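You operate a simulated robot arm through the tools that you are given. There is no shell and no other tool.

Carry out the task below with a simulated robot arm. There is one attempt and no reset: what you move stays moved.

JOB
Press the pink foam down into the spares carton and fold both flaps shut.

It is judged by the outcome, as a careful person would: the job done as asked, and still so three seconds after it is handed in. It fails if anything else is knocked over, pushed out of place, dropped, spilled or broken. Flat cloth is picked up by pressing the open fingertips on it (5 to 10 N) and closing them slowly along it; thin cloth reads only 2 to 8 mm in the jaws.

ROBOT AND FRAMES
A 7-joint arm with a two-finger parallel gripper, fixed in place. Base frame: the origin is at the foot of the arm, x ahead of it, y to its left, z up; the work surface is at about z = 600. Readings come in mm, rad, newtons and seconds.
With the tool pointing down near the work surface it reaches from about 160 to 660 mm from the base axis. Its first joint turns from -1.152 to 1.152 rad. Payload 1.57 kg.
The TCP is the grasp point between the finger pads, 30 mm short of the fingertips. In the tool frame z runs along the fingers and y along their closing line. The gripper opens to 110 mm. The fingers are 24 mm wide and 12 mm thick; the gripper's body (48 by 112 mm) begins 78 mm behind the TCP.
Orientation is that of the tool frame in the base frame, as [roll, pitch, yaw] about the fixed x, y, z axes, in that order (R = Rz(yaw) Ry(pitch) Rx(roll)). With the fingers straight down and closing along the base's y, the tool's x points along the base's -x, its y along +y and its z along -z.

CONTROLS
- The arm moves only by the tool step_arm. Its arguments are lists of equal length, an entry for each row: "grip": the gripper command, from -1 (shut) to 1 (fully open), values between in proportion; "linear": the shift along the base's x, y, z in mm, a list of three; "angular": the turn, a rotation vector about the base's x, y, z in degrees, a list of three. In form: {"grip": [grip, ...], "linear": [[x, y, z], ...], "angular": [[wx, wy, wz], ...]}. A call has 1 to 20 rows; each row shifts and turns the commanded pose from where the row before left it. Each row takes 0.2 s and may step no farther than 50 mm and 0.15 rad from the row before; otherwise, or with a gripper value out of range, the whole call is refused. Where a pose cannot be reached the arm comes as near as it can. A force on the tool above 50 N (or 10 N above the force at the start of the call, whichever is more), or a blocked arm, ends the call early, and 0.2 s more pass. Each finger travels about 108 mm/s and halts on what it meets, pressing with about 43 N; the grip force reading is that of the motor and also rises with nothing between the fingers. The clock runs only during rows and for 0.2 s after the last one: add rows that do not move to give the fingers time. The reply holds the time, the measured pose of the TCP, the force on the tool along the base axes, the opening and the grip force, in the units named above and with some noise, with the torque about the TCP (base axes, N m) and any sound that the robot's microphone picked up.
- Cameras (640 x 400 px; columns grow to the right, rows downward): "scene" is fixed at [146.1, -379.6, 1398.1]; the picture's right is [0.95, -0.32, 0.00], its down [-0.21, -0.62, -0.76] and it looks along [0.24, 0.72, -0.66] (base axes); focal length 310 px, centre (320, 200). "wrist" rides on the gripper at [70, 16, -141] in the tool frame; the picture's right is [-0.23, 0.97, 0.00], its down [-0.86, -0.20, -0.48] and it looks along [-0.47, -0.11, 0.88] (tool axes); focal length 222 px, centre (320, 200). There is no depth. A picture from a camera that has moved, and an enlarged one, comes with that camera's place and axes in the base frame and with its lens. The place of the scene camera against the robot may be out by one fixed shift of up to 12 mm in any direction.
- get_image(camera): a new picture of that camera. The clock stands still meanwhile.
- enlarge(camera, box): a new picture of the part [left, top, right, bottom] of that camera's present view, enlarged. The clock stands still meanwhile.
- finish_job(): hands the job in; it is judged then, once.

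Nothing tells you positions but the pictures and the camera data. Unless the task says otherwise, let go and move clear before handing in.

The tools are called after ">>>" by a JSON object that holds its "fn" and its "kwargs". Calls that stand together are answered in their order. step_arm: Moves the arm, as the interface text tells. Its arguments: {"type":"object","properties":{"grip":{"type":"array"},"linear":{"type":"array"},"angular":{"type":"array"}},"required":["grip","linear","angular"]} The other tools are called the same way: get_image (camera) takes a picture; enlarge (camera, box) takes an enlarged picture of a part of a camera's view; finish_job () hands the job in.

At the start:

```text
clock: 0.0
ee_pos: [351.8, 264.6, 1027.8]
orientation: [-3.141, 0.001, 3.141]
wrist_force: [0.1, 0.3, -1.1]
torque: [0.0, 0.0, -0.01]
gripper_width: 109.7
finger_force: 0.1
```

scene: 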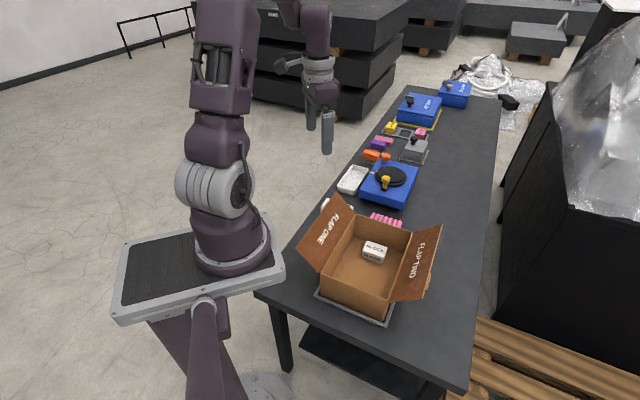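
wrist: 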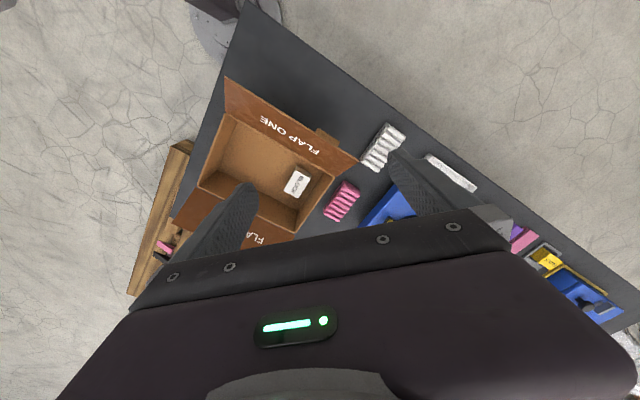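

I see an open brown carton with flaps ONE and TWO, a block inside it, and a pink ribbed foam next to it on the bench. I'll look closer before moving.

>>> {"fn": "enlarge", "kwargs": {"camera": "scene", "box": [280, 180, 460, 330]}}

>>> {"fn": "enlarge", "kwargs": {"camera": "scene", "box": [320, 70, 520, 230]}}

>>> {"fn": "enlarge", "kwargs": {"camera": "wrist", "box": [130, 60, 450, 260]}}

```text
2.67 times, centred on (370, 255) of scene
camera zoom: at [146.1, -379.6, 1398.1], right [0.95, -0.32, 0.0], down [-0.21, -0.62, -0.76], along [0.24, 0.72, -0.66], focal length 828 px, centre (187, 53)
```

zoom: 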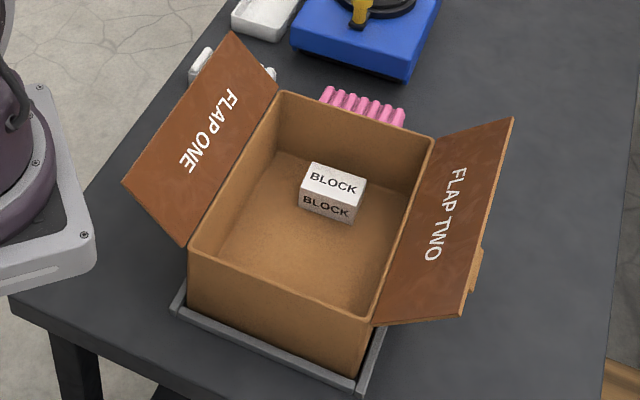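

```text
2.50 times, centred on (420, 150) of scene
camera zoom: at [146.1, -379.6, 1398.1], right [0.95, -0.32, 0.0], down [-0.21, -0.62, -0.76], along [0.24, 0.72, -0.66], focal length 776 px, centre (70, 325)
```

zoom: 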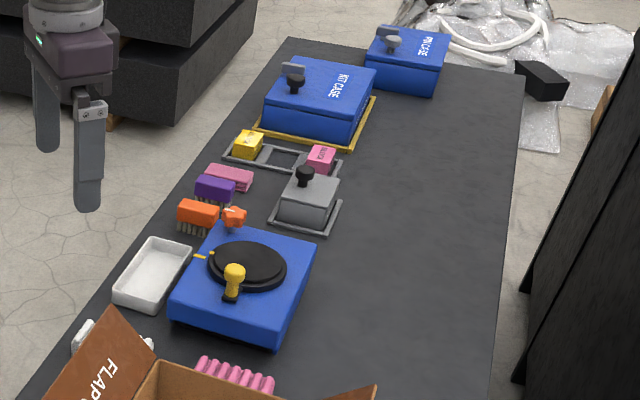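

```text
2.00 times, centred on (290, 160) of wrist
camera zoom: at [282.8, 280.1, 1169.2], right [0.23, 0.97, 0.0], down [0.86, -0.2, 0.48], along [0.47, -0.11, -0.88], focal length 444 px, centre (380, 280)
```

zoom: 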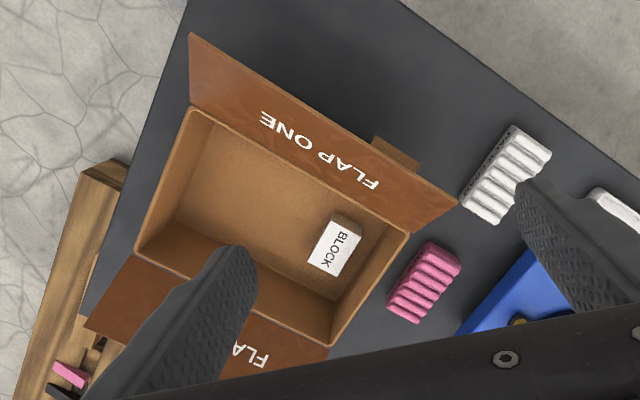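

The carton is turned about 45° with its rim at z≈720, centred near (454, 107). The pink foam lies behind it, around (590, 272). I'll move over to look at the foam from closer, turning the tool to line up with the carton.

>>> {"fn": "step_arm", "kwargs": {"grip": [1, 1, 1, 1, 1, 1, 1, 1], "linear": [[25, 0, -15], [25, 0, -15], [25, 0, -15], [25, 0, -15], [25, 0, -15], [25, 0, -15], [0, 0, 0], [0, 0, 0]], "angular": [[0, 0, -7.5], [0, 0, -7.5], [0, 0, -7.5], [0, 0, -7.5], [0, 0, -7.5], [0, 0, -7.5], [0, 0, 0], [0, 0, 0]]}}

```text
clock: 1.8
ee_pos: [501.6, 263.4, 937.4]
orientation: [3.141, -0.001, 2.354]
wrist_force: [0.2, 0.0, 0.2]
torque: [-0.01, 0.0, 0.0]
gripper_width: 109.9
finger_force: 0.0
```

The arm moved as told and sits above the region between carton and foam. I'll take pictures to refine positions.

>>> {"fn": "get_image", "kwargs": {"camera": "wrist"}}

>>> {"fn": "get_image", "kwargs": {"camera": "scene"}}

```text
taken
camera wrist: at [464.9, 324.2, 1078.7], right [0.85, 0.53, 0.0], down [0.46, -0.75, 0.48], along [0.25, -0.41, -0.88], focal length 222 px, centre (320, 200)
```

wrist: 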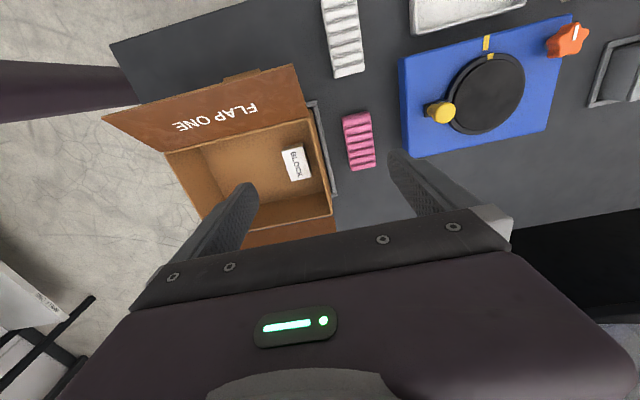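

```text
taken
```

scene: 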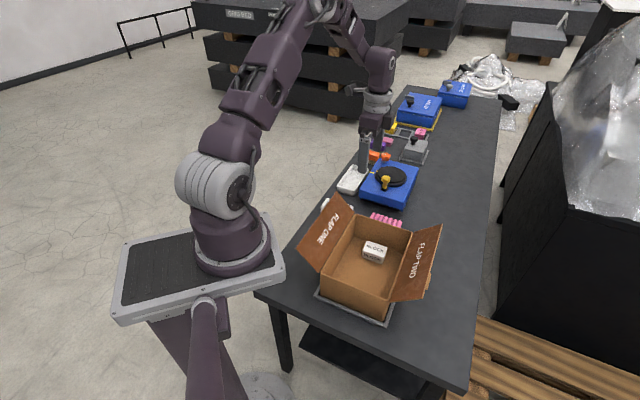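

>>> {"fn": "enlarge", "kwargs": {"camera": "wrist", "box": [300, 80, 420, 200]}}

>>> {"fn": "enlarge", "kwargs": {"camera": "wrist", "box": [90, 50, 350, 250]}}

```text
3.33 times, centred on (360, 140) of wrist
camera zoom: at [464.9, 324.2, 1078.7], right [0.85, 0.53, 0.0], down [0.46, -0.75, 0.48], along [0.25, -0.41, -0.88], focal length 740 px, centre (187, 400)
```

zoom: 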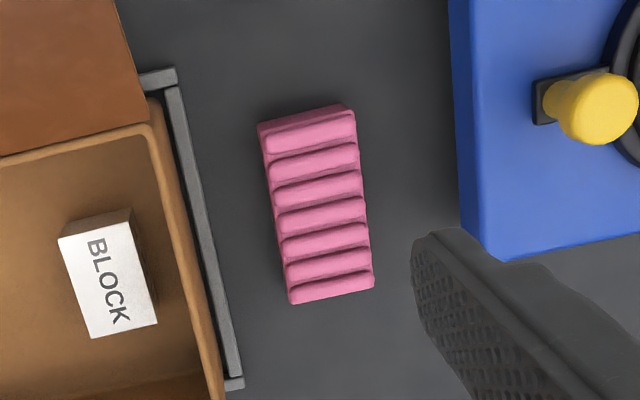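

```text
2.00 times, centred on (220, 150) of wrist
camera zoom: at [464.9, 324.2, 1078.7], right [0.85, 0.53, 0.0], down [0.46, -0.75, 0.48], along [0.25, -0.41, -0.88], focal length 444 px, centre (520, 300)
```

zoom: 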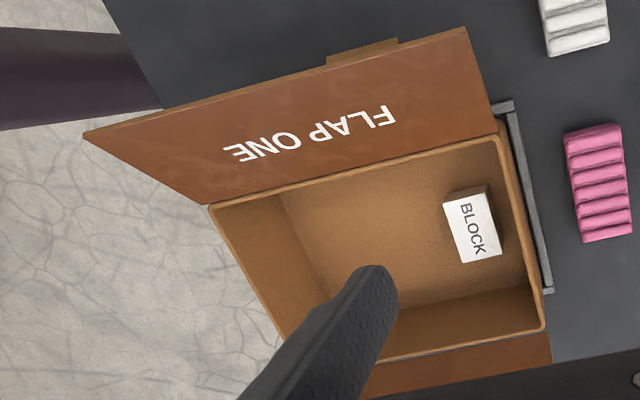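

The foam measures about 108 × 53 mm, centred near (590, 269) with its top at z≈640, and it is lined up with the tool. The carton centre works out at about (453, 120). I'll go above the foam with the fingers partly open.

>>> {"fn": "step_arm", "kwargs": {"grip": [0.6, 0.6, 0.6, 0.6, 0.6, 0.6, 0.6], "linear": [[20, 1, -35], [20, 1, -35], [20, 1, -35], [20, 2, -35], [8, 1, -30], [0, 0, 0], [0, 0, 0]], "angular": [[0, 0, 0], [0, 0, 0], [0, 0, 0], [0, 0, 0], [0, 0, 0], [0, 0, 0], [0, 0, 0]]}}

>>> {"fn": "get_image", "kwargs": {"camera": "wrist"}}

>>> {"fn": "get_image", "kwargs": {"camera": "scene"}}

```text
clock: 3.4
ee_pos: [589.8, 269.1, 768.5]
orientation: [-3.14, 0.002, 2.357]
wrist_force: [-0.8, 0.7, -0.4]
torque: [0.02, 0.01, 0.0]
gripper_width: 88.4
finger_force: 0.1
```

```text
taken
camera wrist: at [552.3, 330.4, 908.4], right [0.85, 0.53, 0.0], down [0.46, -0.75, 0.48], along [0.25, -0.41, -0.88], focal length 222 px, centre (320, 200)
```

wrist: 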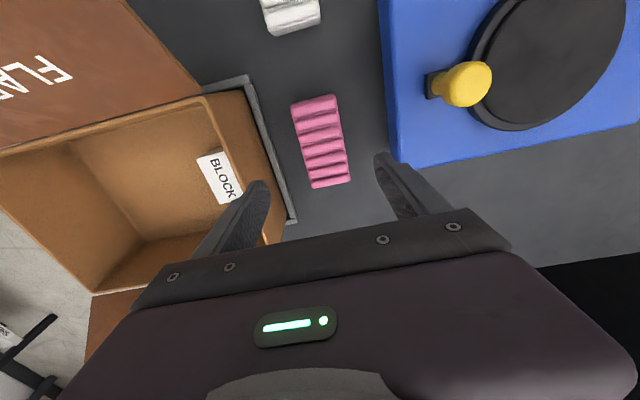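

```text
taken
```

scene: 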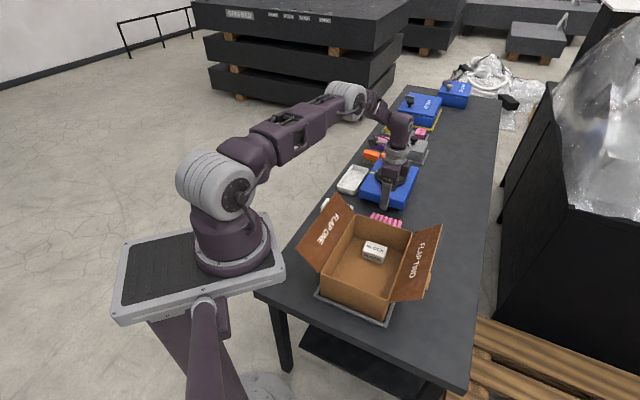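

The foam's centre is confirmed at about (591, 270), right under the tool, with a finger clear on each side. I'll descend with the fingers straddling it.

>>> {"fn": "step_arm", "kwargs": {"grip": [0.6, 0.6, 0.6, 0.6, 0.6, 0.6], "linear": [[1, 1, -30], [0, 0, -30], [0, 0, -25], [0, 0, -20], [0, 0, -10], [0, 0, 0]], "angular": [[0, 0, 0], [0, 0, 0], [0, 0, 0], [0, 0, 0], [0, 0, 0], [0, 0, 0]]}}

>>> {"fn": "get_image", "kwargs": {"camera": "wrist"}}

>>> {"fn": "enlarge", "kwargs": {"camera": "scene", "box": [320, 140, 460, 250]}}

```text
clock: 4.8
ee_pos: [583.1, 268.8, 657.6]
orientation: [3.141, 0.001, 2.357]
wrist_force: [-0.9, -0.6, 0.2]
torque: [0.0, 0.0, 0.01]
gripper_width: 88.1
finger_force: 0.0
out of reach, approached as far as the arm can: row 3, 4, 5
```

```text
taken
camera wrist: at [546.1, 329.9, 798.6], right [0.85, 0.53, 0.0], down [0.46, -0.75, 0.48], along [0.25, -0.41, -0.88], focal length 222 px, centre (320, 200)
```

wrist: 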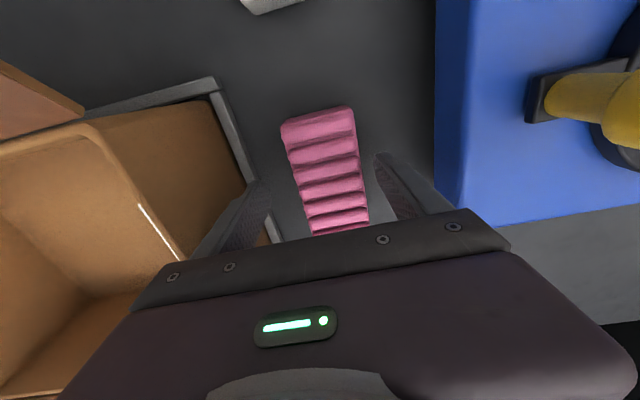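

```text
3.64 times, centred on (390, 195) of scene
camera zoom: at [146.1, -379.7, 1398.1], right [0.95, -0.32, 0.0], down [-0.21, -0.62, -0.76], along [0.24, 0.72, -0.66], focal length 1129 px, centre (66, 218)
```

zoom: 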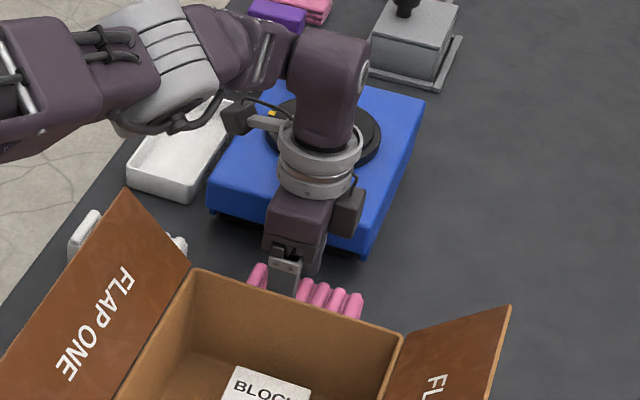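

The arm ran out of reach at z≈658, so the fingers overlap only the top of the foam. I'll rise a little, lean the tool about 20° around its closing line so the wrist comes nearer the base, and then descend again.

>>> {"fn": "step_arm", "kwargs": {"grip": [0.6, 0.6, 0.6, 0.6, 0.6, 0.6], "linear": [[-7, 7, 40], [0, 0, 0], [0, 0, 0], [0, 0, 0], [0, 0, 0], [0, 0, 0]], "angular": [[0, 0, 0], [-3.5, -3.5, 0], [-3.5, -3.5, 0], [-3.5, -3.5, 0], [-3.6, -3.6, 0], [0, 0, 0]]}}

>>> {"fn": "get_image", "kwargs": {"camera": "wrist"}}

>>> {"fn": "enlarge", "kwargs": {"camera": "scene", "box": [320, 140, 460, 250]}}

```text
clock: 6.2
ee_pos: [575.9, 275.7, 698.2]
orientation: [-3.141, 0.349, 2.357]
wrist_force: [0.0, -0.5, 0.4]
torque: [-0.01, -0.01, -0.01]
gripper_width: 87.9
finger_force: 0.0
```

```text
taken
camera wrist: at [507.8, 368.1, 806.4], right [0.84, 0.54, 0.08], down [0.31, -0.59, 0.74], along [0.44, -0.6, -0.67], focal length 222 px, centre (320, 200)
```

wrist: 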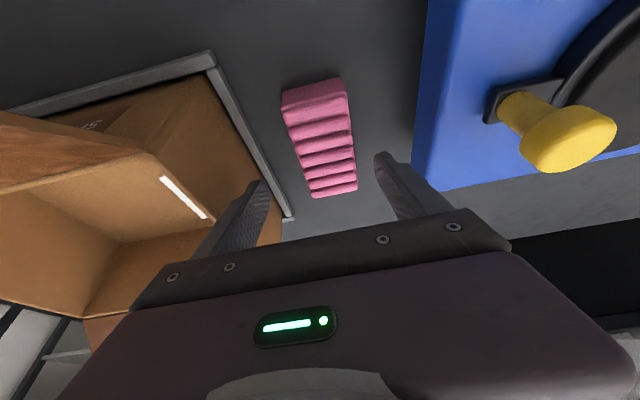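

```text
3.64 times, centred on (390, 195) of scene
camera zoom: at [146.2, -379.6, 1398.1], right [0.95, -0.32, 0.0], down [-0.21, -0.62, -0.76], along [0.24, 0.72, -0.66], focal length 1129 px, centre (66, 218)
```

zoom: 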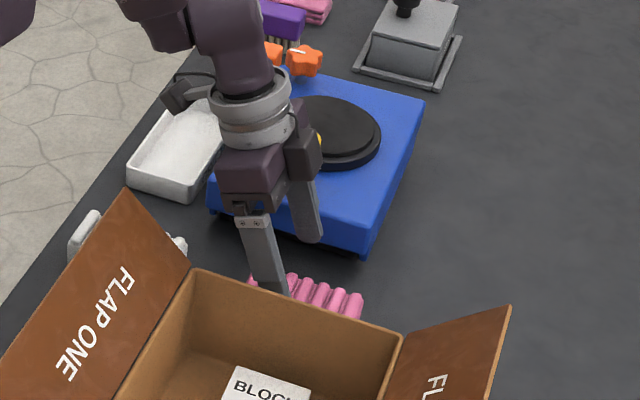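

The tilted pose is reached easily and the fingers still straddle the foam. I'll descend to TCP z≈640, with the tips just above the bench.

>>> {"fn": "step_arm", "kwargs": {"grip": [0.6, 0.6, 0.6, 0.6, 0.6], "linear": [[5, 1, -20], [4, 1, -18], [0, 0, -12], [0, 0, -8], [0, 0, 0]], "angular": [[0, 0, 0], [0, 0, 0], [0, 0, 0], [0, 0, 0], [0, 0, 0]]}}

>>> {"fn": "get_image", "kwargs": {"camera": "wrist"}}

>>> {"fn": "enlarge", "kwargs": {"camera": "scene", "box": [320, 140, 460, 250]}}

```text
clock: 7.4
ee_pos: [581.0, 279.3, 642.7]
orientation: [-3.13, 0.343, 2.373]
wrist_force: [0.5, 0.6, -0.4]
torque: [0.0, -0.02, 0.02]
gripper_width: 88.1
finger_force: 0.1
out of reach, approached as far as the arm can: row 3, 4
```

```text
taken
camera wrist: at [511.4, 369.8, 752.0], right [0.83, 0.55, 0.07], down [0.33, -0.59, 0.74], along [0.44, -0.59, -0.67], focal length 222 px, centre (320, 200)
```

wrist: 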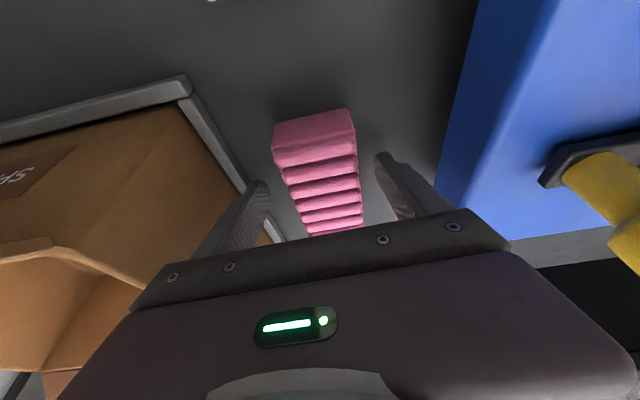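

```text
3.64 times, centred on (390, 195) of scene
camera zoom: at [146.1, -379.7, 1398.1], right [0.95, -0.32, 0.0], down [-0.21, -0.62, -0.76], along [0.24, 0.72, -0.66], focal length 1129 px, centre (66, 218)
```

zoom: 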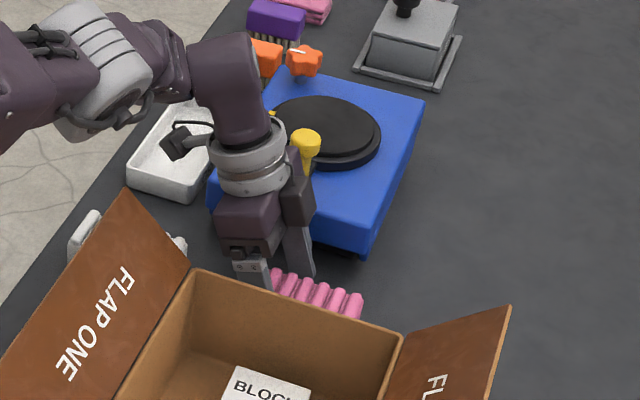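

The fingers now overlap the foam by most of its height and are centred on it. I'll close them gradually.

>>> {"fn": "step_arm", "kwargs": {"grip": [0.4, 0.2, 0.1, 0.0, -0.1, -0.1, -0.1], "linear": [[0, 0, 0], [0, 0, 0], [0, 0, 0], [0, 0, 0], [0, 0, 0], [0, 0, 0], [0, 0, 0]], "angular": [[0, 0, 0], [0, 0, 0], [0, 0, 0], [0, 0, 0], [0, 0, 0], [0, 0, 0], [0, 0, 0]]}}

>>> {"fn": "get_image", "kwargs": {"camera": "wrist"}}

```text
clock: 9.0
ee_pos: [579.7, 278.7, 642.3]
orientation: [-3.132, 0.342, 2.374]
wrist_force: [-0.7, -0.9, 0.6]
torque: [0.03, -0.04, 0.03]
gripper_width: 53.6
finger_force: 43.5
```

```text
taken
camera wrist: at [511.3, 370.0, 752.2], right [0.83, 0.55, 0.07], down [0.33, -0.59, 0.74], along [0.44, -0.59, -0.67], focal length 222 px, centre (320, 200)
```

wrist: 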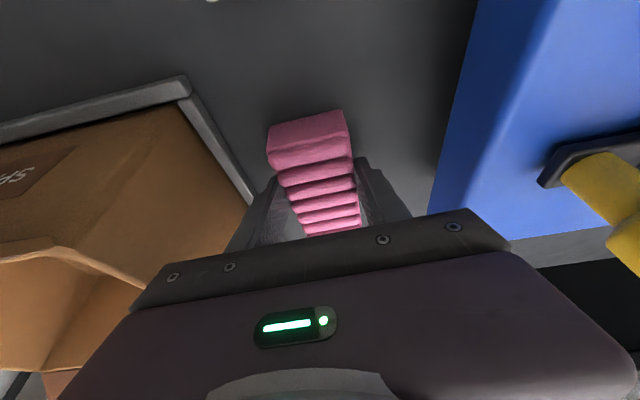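

The foam is gripped at 53.6 mm. I'll lift it straight up slowly and check that it hangs securely.

>>> {"fn": "step_arm", "kwargs": {"grip": [-0.2, -0.2, -0.2, -0.2, -0.2, -0.2, -0.2], "linear": [[0, 0, 10], [0, 0, 15], [0, 0, 20], [0, 0, 25], [0, 0, 25], [0, 0, 25], [0, 0, 0]], "angular": [[0, 0, 0], [0, 0, 0], [0, 0, 0], [0, 0, 0], [0, 0, 0], [0, 0, 0], [0, 0, 0]]}}

>>> {"fn": "get_image", "kwargs": {"camera": "wrist"}}

>>> {"fn": "enlarge", "kwargs": {"camera": "scene", "box": [280, 120, 480, 320]}}

```text
clock: 10.6
ee_pos: [578.8, 279.2, 764.6]
orientation: [-3.141, 0.349, 2.356]
wrist_force: [-0.5, -0.1, 0.1]
torque: [0.02, -0.05, -0.04]
gripper_width: 53.5
finger_force: 42.7
```

```text
taken
camera wrist: at [510.5, 370.9, 872.6], right [0.84, 0.54, 0.08], down [0.31, -0.59, 0.74], along [0.44, -0.6, -0.67], focal length 222 px, centre (320, 200)
```

wrist: 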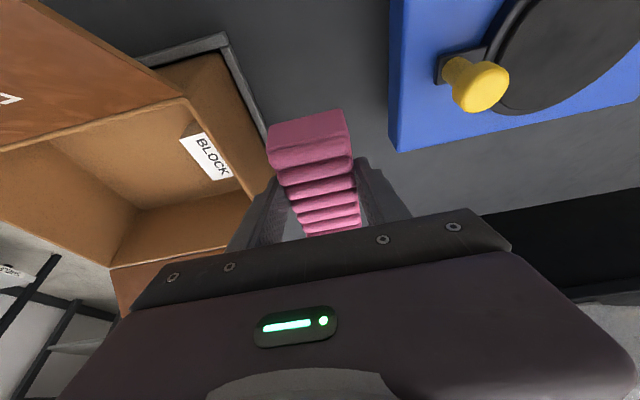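

```text
2.00 times, centred on (380, 220) of scene
camera zoom: at [146.2, -379.6, 1398.1], right [0.95, -0.32, 0.0], down [-0.21, -0.62, -0.76], along [0.24, 0.72, -0.66], focal length 621 px, centre (200, 160)
```

zoom: 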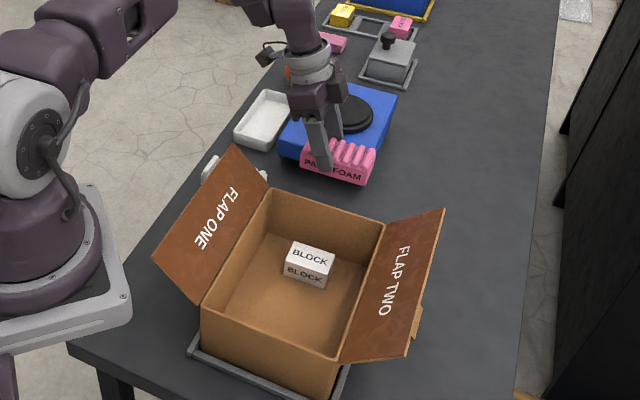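

The foam ("PACK FOAM") is held firmly. I'll rise, move over the carton between the flaps, and turn the tool 90° so the camera hangs over the flapless end instead of over a flap.

>>> {"fn": "step_arm", "kwargs": {"grip": [-0.2, -0.2, -0.2, -0.2, -0.2, -0.2, -0.2, -0.2, -0.2, -0.2, -0.2], "linear": [[0, 0, 30], [0, 0, 30], [0, 0, 25], [-20, -23, 0], [-20, -23, 0], [-20, -23, 0], [-20, -23, 0], [-20, -23, 0], [-20, -23, 0], [-20, -25, 0], [0, 0, 0]], "angular": [[0, 0, 0], [0, 0, 0], [0, 0, 0], [0, 0, 0], [0, 0, 0], [0, 0, 0], [0, 0, 0], [0, 0, 0], [0, 0, 0], [0, 0, 0], [0, 0, 0]]}}

>>> {"fn": "step_arm", "kwargs": {"grip": [-0.2, -0.2, -0.2, -0.2, -0.2, -0.2, -0.2, -0.2, -0.2, -0.2, -0.2, -0.2, -0.2], "linear": [[0, 0, 0], [0, 0, 0], [0, 0, 0], [0, 0, 0], [0, 0, 0], [0, 0, 0], [0, 0, 0], [0, 0, 0], [0, 0, 0], [0, 0, 0], [0, 0, 0], [0, 0, 0], [0, 0, 0]], "angular": [[0, 0, 7.5], [0, 0, 7.5], [0, 0, 7.5], [0, 0, 7.5], [0, 0, 7.5], [0, 0, 7.5], [0, 0, 7.5], [0, 0, 7.5], [0, 0, 7.5], [0, 0, 7.5], [0, 0, 7.5], [0, 0, 7.5], [0, 0, 0]]}}

>>> {"fn": "get_image", "kwargs": {"camera": "wrist"}}

>>> {"fn": "get_image", "kwargs": {"camera": "scene"}}

```text
clock: 13.0
ee_pos: [438.0, 115.5, 849.6]
orientation: [3.141, 0.347, 2.356]
wrist_force: [1.2, -0.2, 0.8]
torque: [-0.01, -0.01, 0.0]
gripper_width: 53.4
finger_force: 43.5
```

```text
clock: 15.8
ee_pos: [439.9, 114.7, 849.2]
orientation: [3.141, 0.35, -2.354]
wrist_force: [0.3, 0.3, -0.1]
torque: [-0.01, 0.01, -0.01]
gripper_width: 53.3
finger_force: 43.3
```

```text
taken
camera wrist: at [348.0, 46.6, 957.3], right [-0.54, 0.84, 0.08], down [0.59, 0.31, 0.74], along [0.6, 0.45, -0.67], focal length 222 px, centre (320, 200)
```

wrist: 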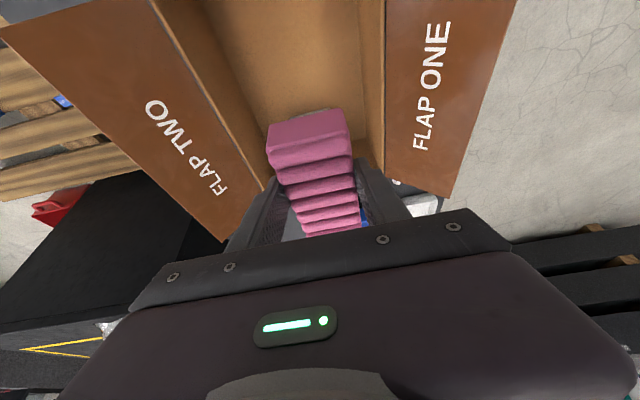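

```text
taken
```

scene: 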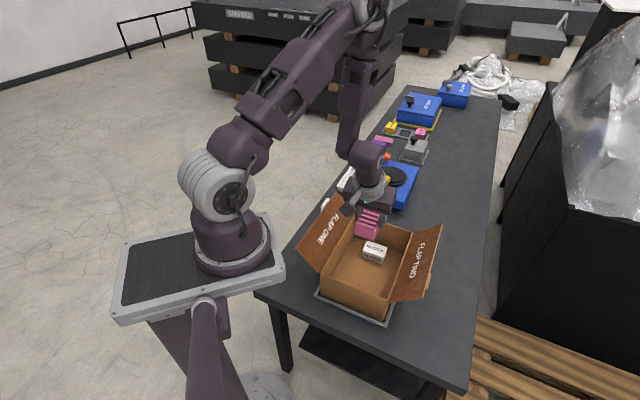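

The carton's long rims sit evenly on both sides of the held foam, so the alignment is good. I'll shift slightly toward the empty end of the carton and start lowering.

>>> {"fn": "step_arm", "kwargs": {"grip": [-0.2, -0.2, -0.2, -0.2, -0.2, -0.2, -0.2], "linear": [[-10, -14, 0], [-10, -13, 0], [0, 0, -25], [0, 0, -25], [0, 0, -25], [0, 0, -20], [0, 0, 0]], "angular": [[0, 0, 0], [0, 0, 0], [0, 0, 0], [0, 0, 0], [0, 0, 0], [0, 0, 0], [0, 0, 0]]}}

>>> {"fn": "get_image", "kwargs": {"camera": "wrist"}}

>>> {"fn": "enlarge", "kwargs": {"camera": "scene", "box": [280, 160, 460, 340]}}

```text
clock: 17.4
ee_pos: [419.0, 88.5, 753.2]
orientation: [3.141, 0.348, -2.357]
wrist_force: [0.3, -0.1, -0.6]
torque: [-0.04, 0.03, -0.03]
gripper_width: 53.3
finger_force: 43.5
```

```text
taken
camera wrist: at [327.9, 19.7, 862.0], right [-0.54, 0.84, 0.08], down [0.59, 0.31, 0.74], along [0.6, 0.44, -0.67], focal length 222 px, centre (320, 200)
```

wrist: 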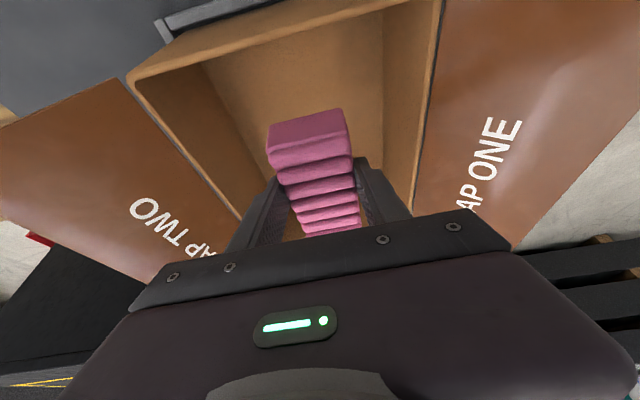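

```text
2.22 times, centred on (370, 250) of scene
camera zoom: at [146.2, -379.6, 1398.1], right [0.95, -0.32, 0.0], down [-0.21, -0.62, -0.76], along [0.24, 0.72, -0.66], focal length 690 px, centre (209, 89)
```

zoom: 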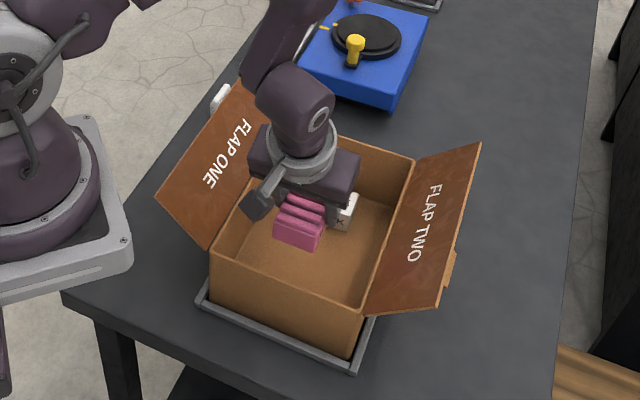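

The foam is inside the opening with clear space around it, and the block sits behind it. I'll keep lowering, slowing near the floor.

>>> {"fn": "step_arm", "kwargs": {"grip": [-0.2, -0.2, -0.2, -0.2, -0.2, -0.2], "linear": [[0, 0, -20], [0, 0, -20], [0, 0, -20], [0, 0, -20], [0, 0, -12], [0, 0, 0]], "angular": [[0, 0, 0], [0, 0, 0], [0, 0, 0], [0, 0, 0], [0, 0, 0], [0, 0, 0]]}}

>>> {"fn": "get_image", "kwargs": {"camera": "wrist"}}

>>> {"fn": "enlarge", "kwargs": {"camera": "scene", "box": [280, 160, 460, 340]}}

```text
clock: 18.8
ee_pos: [419.2, 87.5, 663.0]
orientation: [3.14, 0.349, -2.354]
wrist_force: [0.6, 0.1, -0.8]
torque: [0.01, -0.02, 0.0]
gripper_width: 53.5
finger_force: 42.7
```

```text
taken
camera wrist: at [328.0, 19.4, 770.6], right [-0.54, 0.84, 0.08], down [0.59, 0.31, 0.74], along [0.6, 0.44, -0.67], focal length 222 px, centre (320, 200)
```

wrist: 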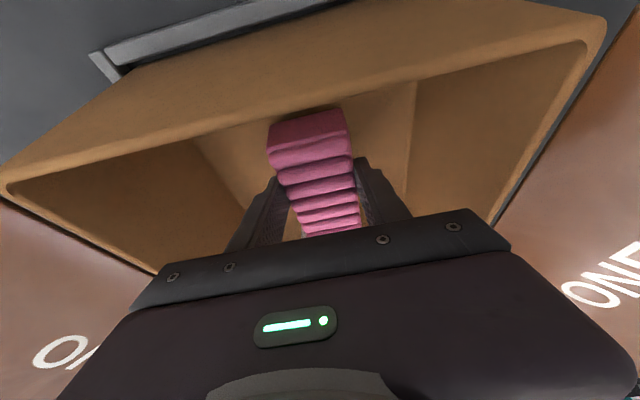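

```text
2.22 times, centred on (370, 250) of scene
camera zoom: at [146.2, -379.6, 1398.1], right [0.95, -0.32, 0.0], down [-0.21, -0.62, -0.76], along [0.24, 0.72, -0.66], focal length 690 px, centre (209, 89)
```

zoom: 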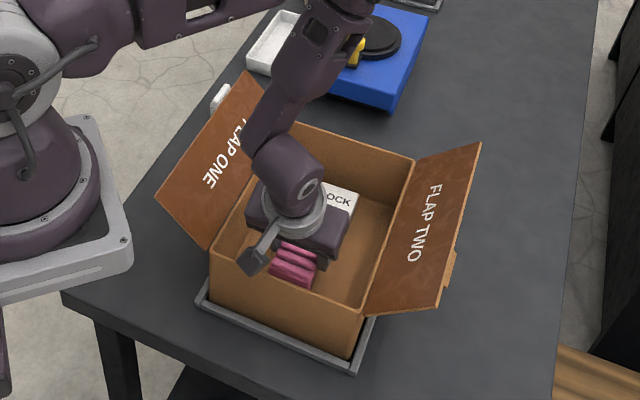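

The foam is just above the carton floor and the camera clears the rim. I'll go down in small steps until it touches.

>>> {"fn": "step_arm", "kwargs": {"grip": [-0.2, -0.2, -0.2, -0.2], "linear": [[0, 0, -4], [0, 0, -4], [0, 0, -3], [0, 0, 0]], "angular": [[0, 0, 0], [0, 0, 0], [0, 0, 0], [0, 0, 0]]}}

>>> {"fn": "step_arm", "kwargs": {"grip": [-0.2, -0.2, -0.2], "linear": [[0, 0, -2], [0, 0, -2], [0, 0, 0]], "angular": [[0, 0, 0], [0, 0, 0], [0, 0, 0]]}}

```text
clock: 19.8
ee_pos: [420.2, 88.2, 649.2]
orientation: [-3.142, 0.347, -2.356]
wrist_force: [0.2, -0.1, -0.1]
torque: [-0.01, 0.02, -0.01]
gripper_width: 53.1
finger_force: 43.2
```

```text
clock: 20.5
ee_pos: [420.1, 89.9, 648.4]
orientation: [-3.142, 0.348, -2.357]
wrist_force: [-4.5, -1.6, 20.5]
torque: [-0.03, 0.12, 0.0]
gripper_width: 53.4
finger_force: 42.7
stopped in row 3: the force on the tool passed its limit at 54 N (the readings are from after the stop); the commanded pose is now the measured one
```

Contact came at z≈648: the foam is on the floor and pressed with about 20 N. I'll open the fingers now.

>>> {"fn": "step_arm", "kwargs": {"grip": [0.05, 0.15, 0.3, 0.45, 0.45], "linear": [[0, 0, 0.5], [0, 0, 0], [0, 0, 0], [0, 0, 0], [0, 0, 0]], "angular": [[0, 0, 0], [0, 0, 0], [0, 0, 0], [0, 0, 0], [0, 0, 0]]}}

>>> {"fn": "get_image", "kwargs": {"camera": "wrist"}}

```text
clock: 21.7
ee_pos: [419.2, 89.5, 648.9]
orientation: [-3.141, 0.348, -2.357]
wrist_force: [0.2, -0.8, 0.0]
torque: [0.01, 0.0, 0.0]
gripper_width: 79.7
finger_force: 0.0
```

```text
taken
camera wrist: at [328.2, 19.8, 756.6], right [-0.54, 0.84, 0.08], down [0.59, 0.31, 0.74], along [0.6, 0.44, -0.67], focal length 222 px, centre (320, 200)
```

wrist: 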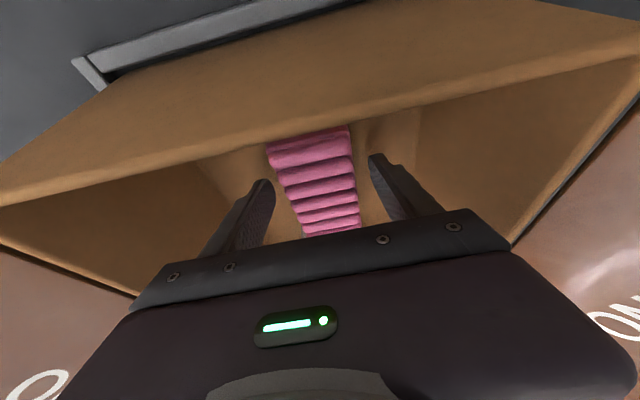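

The fingers are free of the foam and it stays on the carton floor. I'll lift straight up and out and check.

>>> {"fn": "step_arm", "kwargs": {"grip": [0.45, 0.45, 0.45, 0.45, 0.45, 0.45, 0.45, 0.45, 0.45, 0.45, 0.45], "linear": [[0, 0, 8], [0, 0, 15], [0, 0, 20], [0, 0, 25], [0, 0, 25], [0, 0, 25], [0, 0, 25], [0, 0, 25], [0, 0, 25], [0, 0, 15], [0, 0, 0]], "angular": [[0, 0, 0], [0, 0, 0], [0, 0, 0], [0, 0, 0], [0, 0, 0], [0, 0, 0], [0, 0, 0], [0, 0, 0], [0, 0, 0], [0, 0, 0], [0, 0, 0]]}}

>>> {"fn": "get_image", "kwargs": {"camera": "wrist"}}

>>> {"fn": "enlarge", "kwargs": {"camera": "scene", "box": [280, 160, 460, 340]}}

```text
clock: 24.1
ee_pos: [420.6, 88.4, 857.4]
orientation: [3.14, 0.35, -2.356]
wrist_force: [1.0, -0.6, -0.7]
torque: [-0.01, -0.01, 0.02]
gripper_width: 79.9
finger_force: 0.2
```

```text
taken
camera wrist: at [328.3, 19.1, 965.1], right [-0.54, 0.84, 0.08], down [0.59, 0.31, 0.74], along [0.6, 0.44, -0.67], focal length 222 px, centre (320, 200)
```

wrist: 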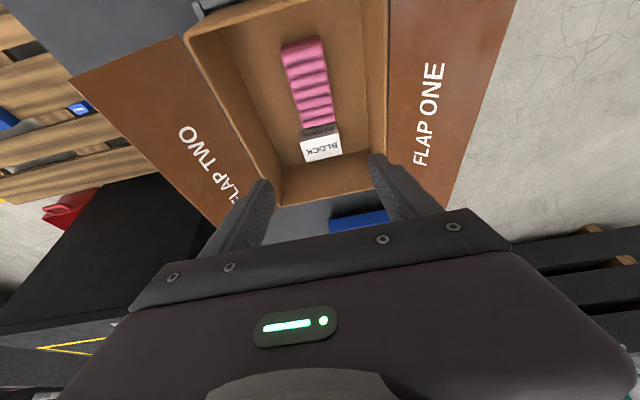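

```text
2.22 times, centred on (370, 250) of scene
camera zoom: at [146.1, -379.7, 1398.1], right [0.95, -0.32, 0.0], down [-0.21, -0.62, -0.76], along [0.24, 0.72, -0.66], focal length 690 px, centre (209, 89)
```

zoom: 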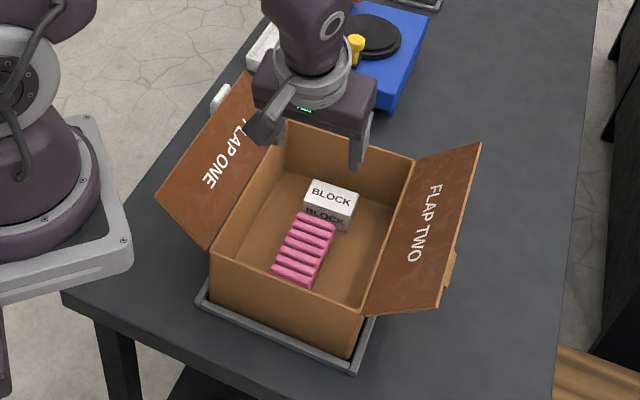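

The foam lies flat on the floor beside the block, well below the rim. I'll straighten the tool, turn it so the fingers run along the hinges, and close them so I can press the foam from above.

>>> {"fn": "step_arm", "kwargs": {"grip": [0, -0.5, -1, -1, -1, -1, -1, -1, -1, -1, -1, -1, -1, -1, -1, -1, -1], "linear": [[2, 2, 0], [2, 2, 0], [2, 2, 0], [3, 3, 0], [0, 0, 0], [0, 0, 0], [0, 0, 0], [0, 0, 0], [0, 0, 0], [0, 0, 0], [0, 0, 0], [0, 0, 0], [0, 0, 0], [0, 0, 0], [0, 0, 0], [0, 0, 0], [0, 0, 0]], "angular": [[-3.5, 3.5, 0], [-3.5, 3.5, 0], [-3.5, 3.5, 0], [-3.6, 3.6, 0], [0, 0, -7.5], [0, 0, -7.5], [0, 0, -7.5], [0, 0, -7.5], [0, 0, -7.5], [0, 0, -7.5], [0, 0, -7.5], [0, 0, -7.5], [0, 0, -7.5], [0, 0, -7.5], [0, 0, -7.5], [0, 0, -7.5], [0, 0, 0]]}}

>>> {"fn": "get_image", "kwargs": {"camera": "wrist"}}

>>> {"fn": "get_image", "kwargs": {"camera": "scene"}}

```text
clock: 27.7
ee_pos: [428.4, 98.3, 856.3]
orientation: [3.141, 0.001, 2.354]
wrist_force: [0.1, 0.6, -0.3]
torque: [-0.01, 0.01, -0.01]
gripper_width: 0.0
finger_force: 21.4
```

```text
taken
camera wrist: at [391.7, 159.0, 997.0], right [0.85, 0.53, 0.0], down [0.46, -0.75, 0.48], along [0.25, -0.41, -0.88], focal length 222 px, centre (320, 200)
```

wrist: 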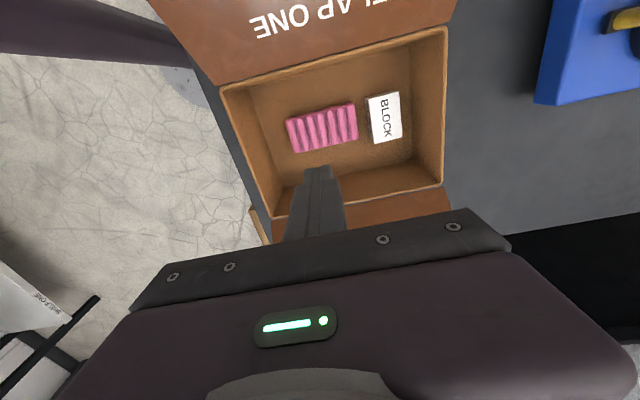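

```text
taken
```

scene: 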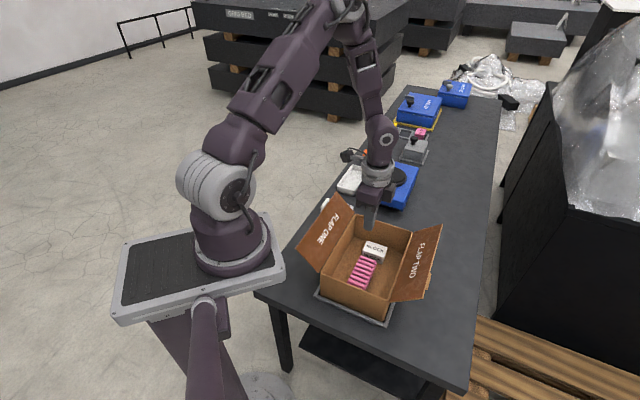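

The foam's centre is at about (430, 103), close to the block and flat. I'll lower the closed fingertips over it.

>>> {"fn": "step_arm", "kwargs": {"grip": [-1, -1, -1, -1, -1, -1, -1, -1], "linear": [[1, 4, -30], [0, 0, -30], [0, 0, -30], [0, 0, -30], [0, 0, -25], [0, 0, -15], [0, 0, -8], [0, 0, 0]], "angular": [[0, 0, 0], [0, 0, 0], [0, 0, 0], [0, 0, 0], [0, 0, 0], [0, 0, 0], [0, 0, 0], [0, 0, 0]]}}

>>> {"fn": "get_image", "kwargs": {"camera": "wrist"}}

```text
clock: 29.5
ee_pos: [429.4, 100.4, 688.9]
orientation: [3.141, 0.001, 2.355]
wrist_force: [0.0, 0.5, -0.3]
torque: [-0.01, 0.01, 0.02]
gripper_width: 0.0
finger_force: 21.2
```

```text
taken
camera wrist: at [392.9, 162.0, 829.2], right [0.85, 0.53, 0.0], down [0.46, -0.75, 0.48], along [0.25, -0.41, -0.88], focal length 222 px, centre (320, 200)
```

wrist: 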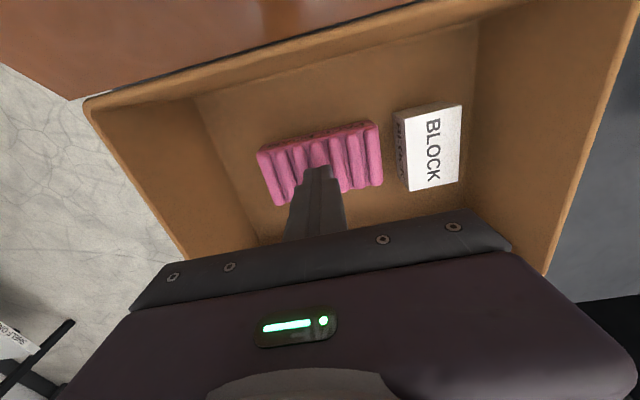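

The fingertips are right over the middle of the foam, roughly 10–15 mm above it. I'll press in small steps.

>>> {"fn": "step_arm", "kwargs": {"grip": [-1, -1, -1, -1], "linear": [[0, 0, -3], [0, 0, -3], [0, 0, -3], [0, 0, 0]], "angular": [[0, 0, 0], [0, 0, 0], [0, 0, 0], [0, 0, 0]]}}

>>> {"fn": "step_arm", "kwargs": {"grip": [-1, -1, -1], "linear": [[0, 0, -1], [0, 0, -1], [0, 0, 0]], "angular": [[0, 0, 0], [0, 0, 0], [0, 0, 0]]}}

```text
clock: 30.5
ee_pos: [430.1, 100.6, 680.3]
orientation: [-3.141, 0.001, 2.357]
wrist_force: [1.0, 0.2, -0.5]
torque: [-0.02, 0.0, -0.02]
gripper_width: 0.0
finger_force: 21.2
```

```text
clock: 31.3
ee_pos: [429.8, 100.6, 676.9]
orientation: [-3.141, 0.002, 2.357]
wrist_force: [-0.2, 0.3, 0.0]
torque: [-0.01, 0.02, 0.02]
gripper_width: 0.0
finger_force: 21.3
```

>>> {"fn": "step_arm", "kwargs": {"grip": [-1, -1, -1], "linear": [[0, 0, -1.5], [0, 0, -1.5], [0, 0, 0]], "angular": [[0, 0, 0], [0, 0, 0], [0, 0, 0]]}}

>>> {"fn": "step_arm", "kwargs": {"grip": [-1, -1, -1], "linear": [[0, 0, -1], [0, 0, -1], [0, 0, 0]], "angular": [[0, 0, 0], [0, 0, 0], [0, 0, 0]]}}

```text
clock: 32.1
ee_pos: [429.9, 102.2, 674.5]
orientation: [3.14, 0.001, 2.355]
wrist_force: [-2.5, -1.2, 16.7]
torque: [0.0, 0.07, 0.0]
gripper_width: 0.2
finger_force: 21.1
```

```text
clock: 32.6
ee_pos: [431.0, 101.6, 674.5]
orientation: [3.14, 0.002, 2.356]
wrist_force: [-4.2, -2.1, 24.7]
torque: [-0.05, 0.14, -0.02]
gripper_width: 0.0
finger_force: 21.4
stopped in row 2: the force on the tool passed its limit at 56 N (the readings are from after the stop); the commanded pose is now the measured one
```

The foam is firmly seated, with its top at z≈645. I'll rise out of the carton and move over to the outer side of flap ONE.

>>> {"fn": "step_arm", "kwargs": {"grip": [-1, -1, -1, -1, -1, -1, -1, -1, -1, -1, -1, -1, -1, -1, -1, -1], "linear": [[0, 0, 5], [0, 0, 20], [0, 0, 40], [0, 0, 40], [0, 0, 40], [0, 0, 40], [0, 0, 40], [-18, 22, 0], [-19, 22, 0], [-19, 22, 0], [-19, 22, 0], [-19, 23, 0], [-18, 23, 0], [-18, 23, 0], [0, 0, 0], [0, 0, 0]], "angular": [[0, 0, 0], [0, 0, 0], [0, 0, 0], [0, 0, 0], [0, 0, 0], [0, 0, 0], [0, 0, 0], [0, 0, 0], [0, 0, 0], [0, 0, 0], [0, 0, 0], [0, 0, 0], [0, 0, 0], [0, 0, 0], [0, 0, 0], [0, 0, 0]]}}

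>>> {"fn": "get_image", "kwargs": {"camera": "wrist"}}

>>> {"fn": "get_image", "kwargs": {"camera": "scene"}}

```text
clock: 36.0
ee_pos: [300.9, 258.1, 897.5]
orientation: [3.14, 0.002, 2.354]
wrist_force: [-0.4, -0.1, -0.3]
torque: [0.01, 0.01, -0.01]
gripper_width: 0.0
finger_force: 21.3
```

```text
taken
camera wrist: at [262.9, 319.8, 1039.1], right [0.85, 0.53, 0.0], down [0.46, -0.75, 0.48], along [0.25, -0.41, -0.88], focal length 222 px, centre (320, 200)
```

wrist: 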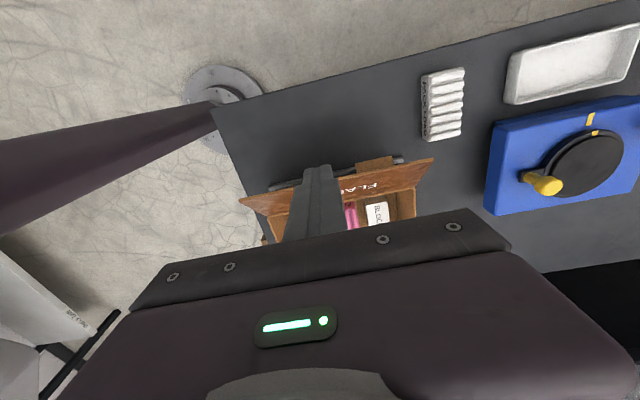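

```text
taken
```

scene: 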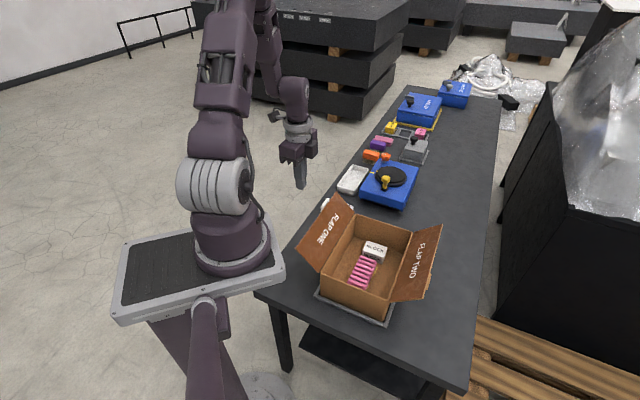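

The closed fingers are outside flap ONE's free edge, with about 29 mm of clearance. I'll descend there so the fingertips are a little above hinge height.

>>> {"fn": "step_arm", "kwargs": {"grip": [-1, -1, -1, -1, -1], "linear": [[0, 0, -35], [0, 0, -35], [0, 0, -30], [0, 0, -22], [0, 0, 0]], "angular": [[0, 0, 0], [0, 0, 0], [0, 0, 0], [0, 0, 0], [0, 0, 0]]}}

>>> {"fn": "get_image", "kwargs": {"camera": "wrist"}}

>>> {"fn": "enlarge", "kwargs": {"camera": "scene", "box": [270, 140, 450, 320]}}

```text
clock: 37.2
ee_pos: [299.8, 258.6, 775.6]
orientation: [3.141, 0.002, 2.356]
wrist_force: [-0.4, 0.1, 0.0]
torque: [-0.01, 0.01, -0.01]
gripper_width: 0.1
finger_force: 21.8
```

```text
taken
camera wrist: at [263.3, 319.3, 916.8], right [0.85, 0.53, 0.0], down [0.46, -0.75, 0.48], along [0.25, -0.41, -0.88], focal length 222 px, centre (320, 200)
```

wrist: 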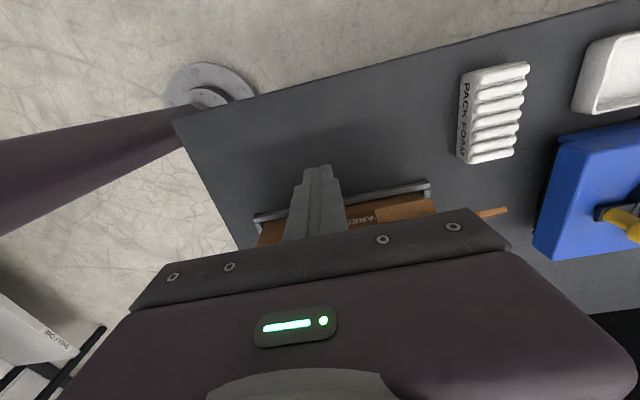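

```text
2.22 times, centred on (360, 230) of scene
camera zoom: at [146.2, -379.6, 1398.1], right [0.95, -0.32, 0.0], down [-0.21, -0.62, -0.76], along [0.24, 0.72, -0.66], focal length 690 px, centre (231, 133)
```

zoom: 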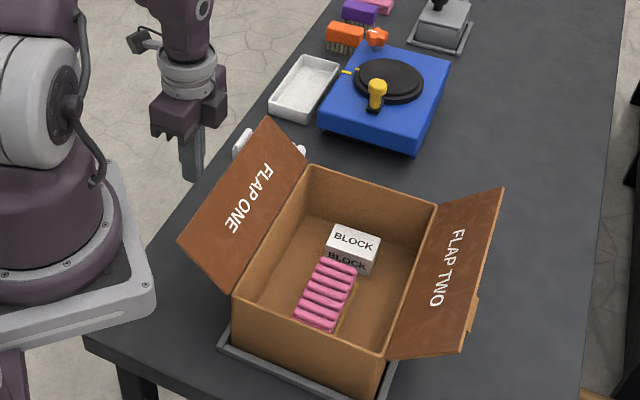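

The fingers hang outside flap ONE at the right height. I'll push inward along the carton's short axis in small steps.

>>> {"fn": "step_arm", "kwargs": {"grip": [-1, -1, -1, -1, -1, -1], "linear": [[7, -7, 0], [7, -7, 0], [7, -7, 0], [7, -7, 0], [7, -7, 0], [0, 0, 0]], "angular": [[0, 0, 0], [0, 0, 0], [0, 0, 0], [0, 0, 0], [0, 0, 0], [0, 0, 0]]}}

>>> {"fn": "enlarge", "kwargs": {"camera": "scene", "box": [270, 140, 450, 320]}}

```text
clock: 38.8
ee_pos: [332.6, 225.1, 777.7]
orientation: [3.139, -0.005, 2.361]
wrist_force: [-8.9, 4.6, 11.1]
torque: [-0.12, -0.16, -0.02]
gripper_width: 0.3
finger_force: 21.6
stopped in row 6: the force on the tool passed its limit at 52 N (the readings are from after the stop); the commanded pose is now the measured one
```

```text
2.22 times, centred on (360, 230) of scene
camera zoom: at [145.9, -379.7, 1398.1], right [0.95, -0.32, 0.0], down [-0.21, -0.62, -0.76], along [0.24, 0.72, -0.66], focal length 690 px, centre (231, 133)
```

zoom: 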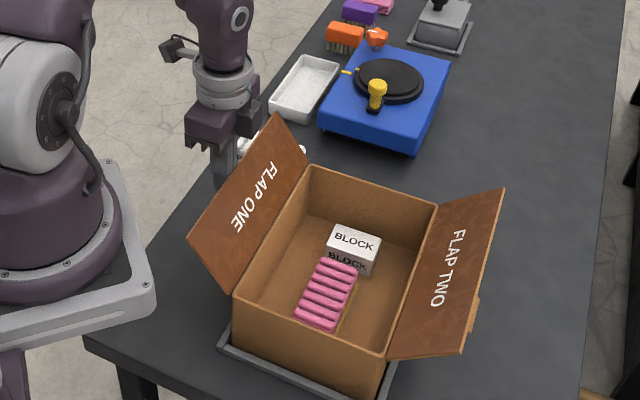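

Flap ONE has begun to turn (about 52° now), but a straight push rubs against its edge. I'll follow the arc of the edge upward and inward more slowly.

>>> {"fn": "step_arm", "kwargs": {"grip": [-1, -1, -1, -1, -1, -1, -1], "linear": [[2, -2, 3], [2.5, -2.5, 2.5], [2.5, -2.5, 2.5], [3, -3, 2.2], [3.5, -3.5, 2.2], [3.5, -3.5, 2], [0, 0, 0]], "angular": [[0, 0, 0], [0, 0, 0], [0, 0, 0], [0, 0, 0], [0, 0, 0], [0, 0, 0], [0, 0, 0]]}}

>>> {"fn": "enlarge", "kwargs": {"camera": "scene", "box": [270, 140, 450, 320]}}

```text
clock: 40.4
ee_pos: [350.6, 206.9, 791.8]
orientation: [3.14, -0.003, 2.36]
wrist_force: [-0.2, 0.9, 3.2]
torque: [-0.03, -0.03, -0.02]
gripper_width: 0.2
finger_force: 20.9
```

```text
2.22 times, centred on (360, 230) of scene
camera zoom: at [146.1, -379.7, 1398.1], right [0.95, -0.32, 0.0], down [-0.21, -0.62, -0.76], along [0.24, 0.72, -0.66], focal length 690 px, centre (231, 133)
```

zoom: 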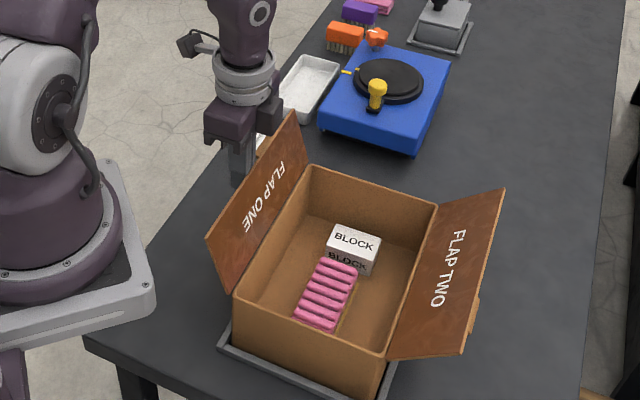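

This works with only a few newtons. Flap ONE is at about 70°, and I'll continue the arc to vertical and slightly beyond.

>>> {"fn": "step_arm", "kwargs": {"grip": [-1, -1, -1, -1, -1, -1, -1, -1, -1, -1, -1], "linear": [[3.5, -3.5, 1.5], [4, -4, 1.5], [4, -4, 1], [4, -4, 1], [4, -4, 0.5], [4, -4, 0], [4, -4, 0], [4, -4, -1], [4, -4, -1], [4, -4, -2], [0, 0, 0]], "angular": [[0, 0, 0], [0, 0, 0], [0, 0, 0], [0, 0, 0], [0, 0, 0], [0, 0, 0], [0, 0, 0], [0, 0, 0], [0, 0, 0], [0, 0, 0], [0, 0, 0]]}}

>>> {"fn": "enlarge", "kwargs": {"camera": "scene", "box": [270, 140, 450, 320]}}

>>> {"fn": "get_image", "kwargs": {"camera": "wrist"}}

```text
clock: 42.8
ee_pos: [390.6, 168.8, 794.9]
orientation: [3.139, -0.002, 2.358]
wrist_force: [-0.2, -0.5, 0.8]
torque: [0.01, 0.01, 0.03]
gripper_width: 0.0
finger_force: 21.3
```

```text
2.22 times, centred on (360, 230) of scene
camera zoom: at [146.1, -379.7, 1398.1], right [0.95, -0.32, 0.0], down [-0.21, -0.62, -0.76], along [0.24, 0.72, -0.66], focal length 690 px, centre (231, 133)
```

zoom: 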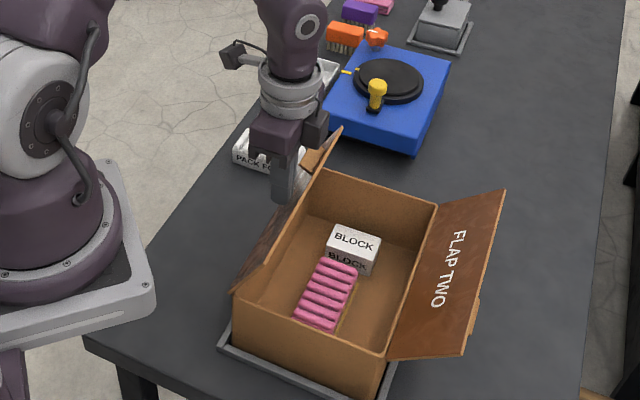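

```text
taken
camera wrist: at [353.2, 229.1, 934.3], right [0.85, 0.53, 0.0], down [0.47, -0.75, 0.48], along [0.25, -0.4, -0.88], focal length 222 px, centre (320, 200)
```

wrist: 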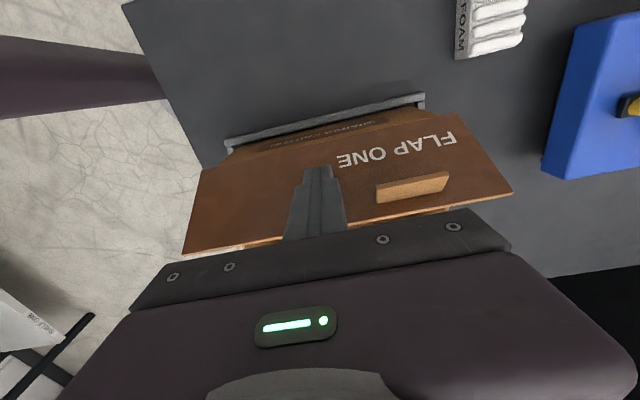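

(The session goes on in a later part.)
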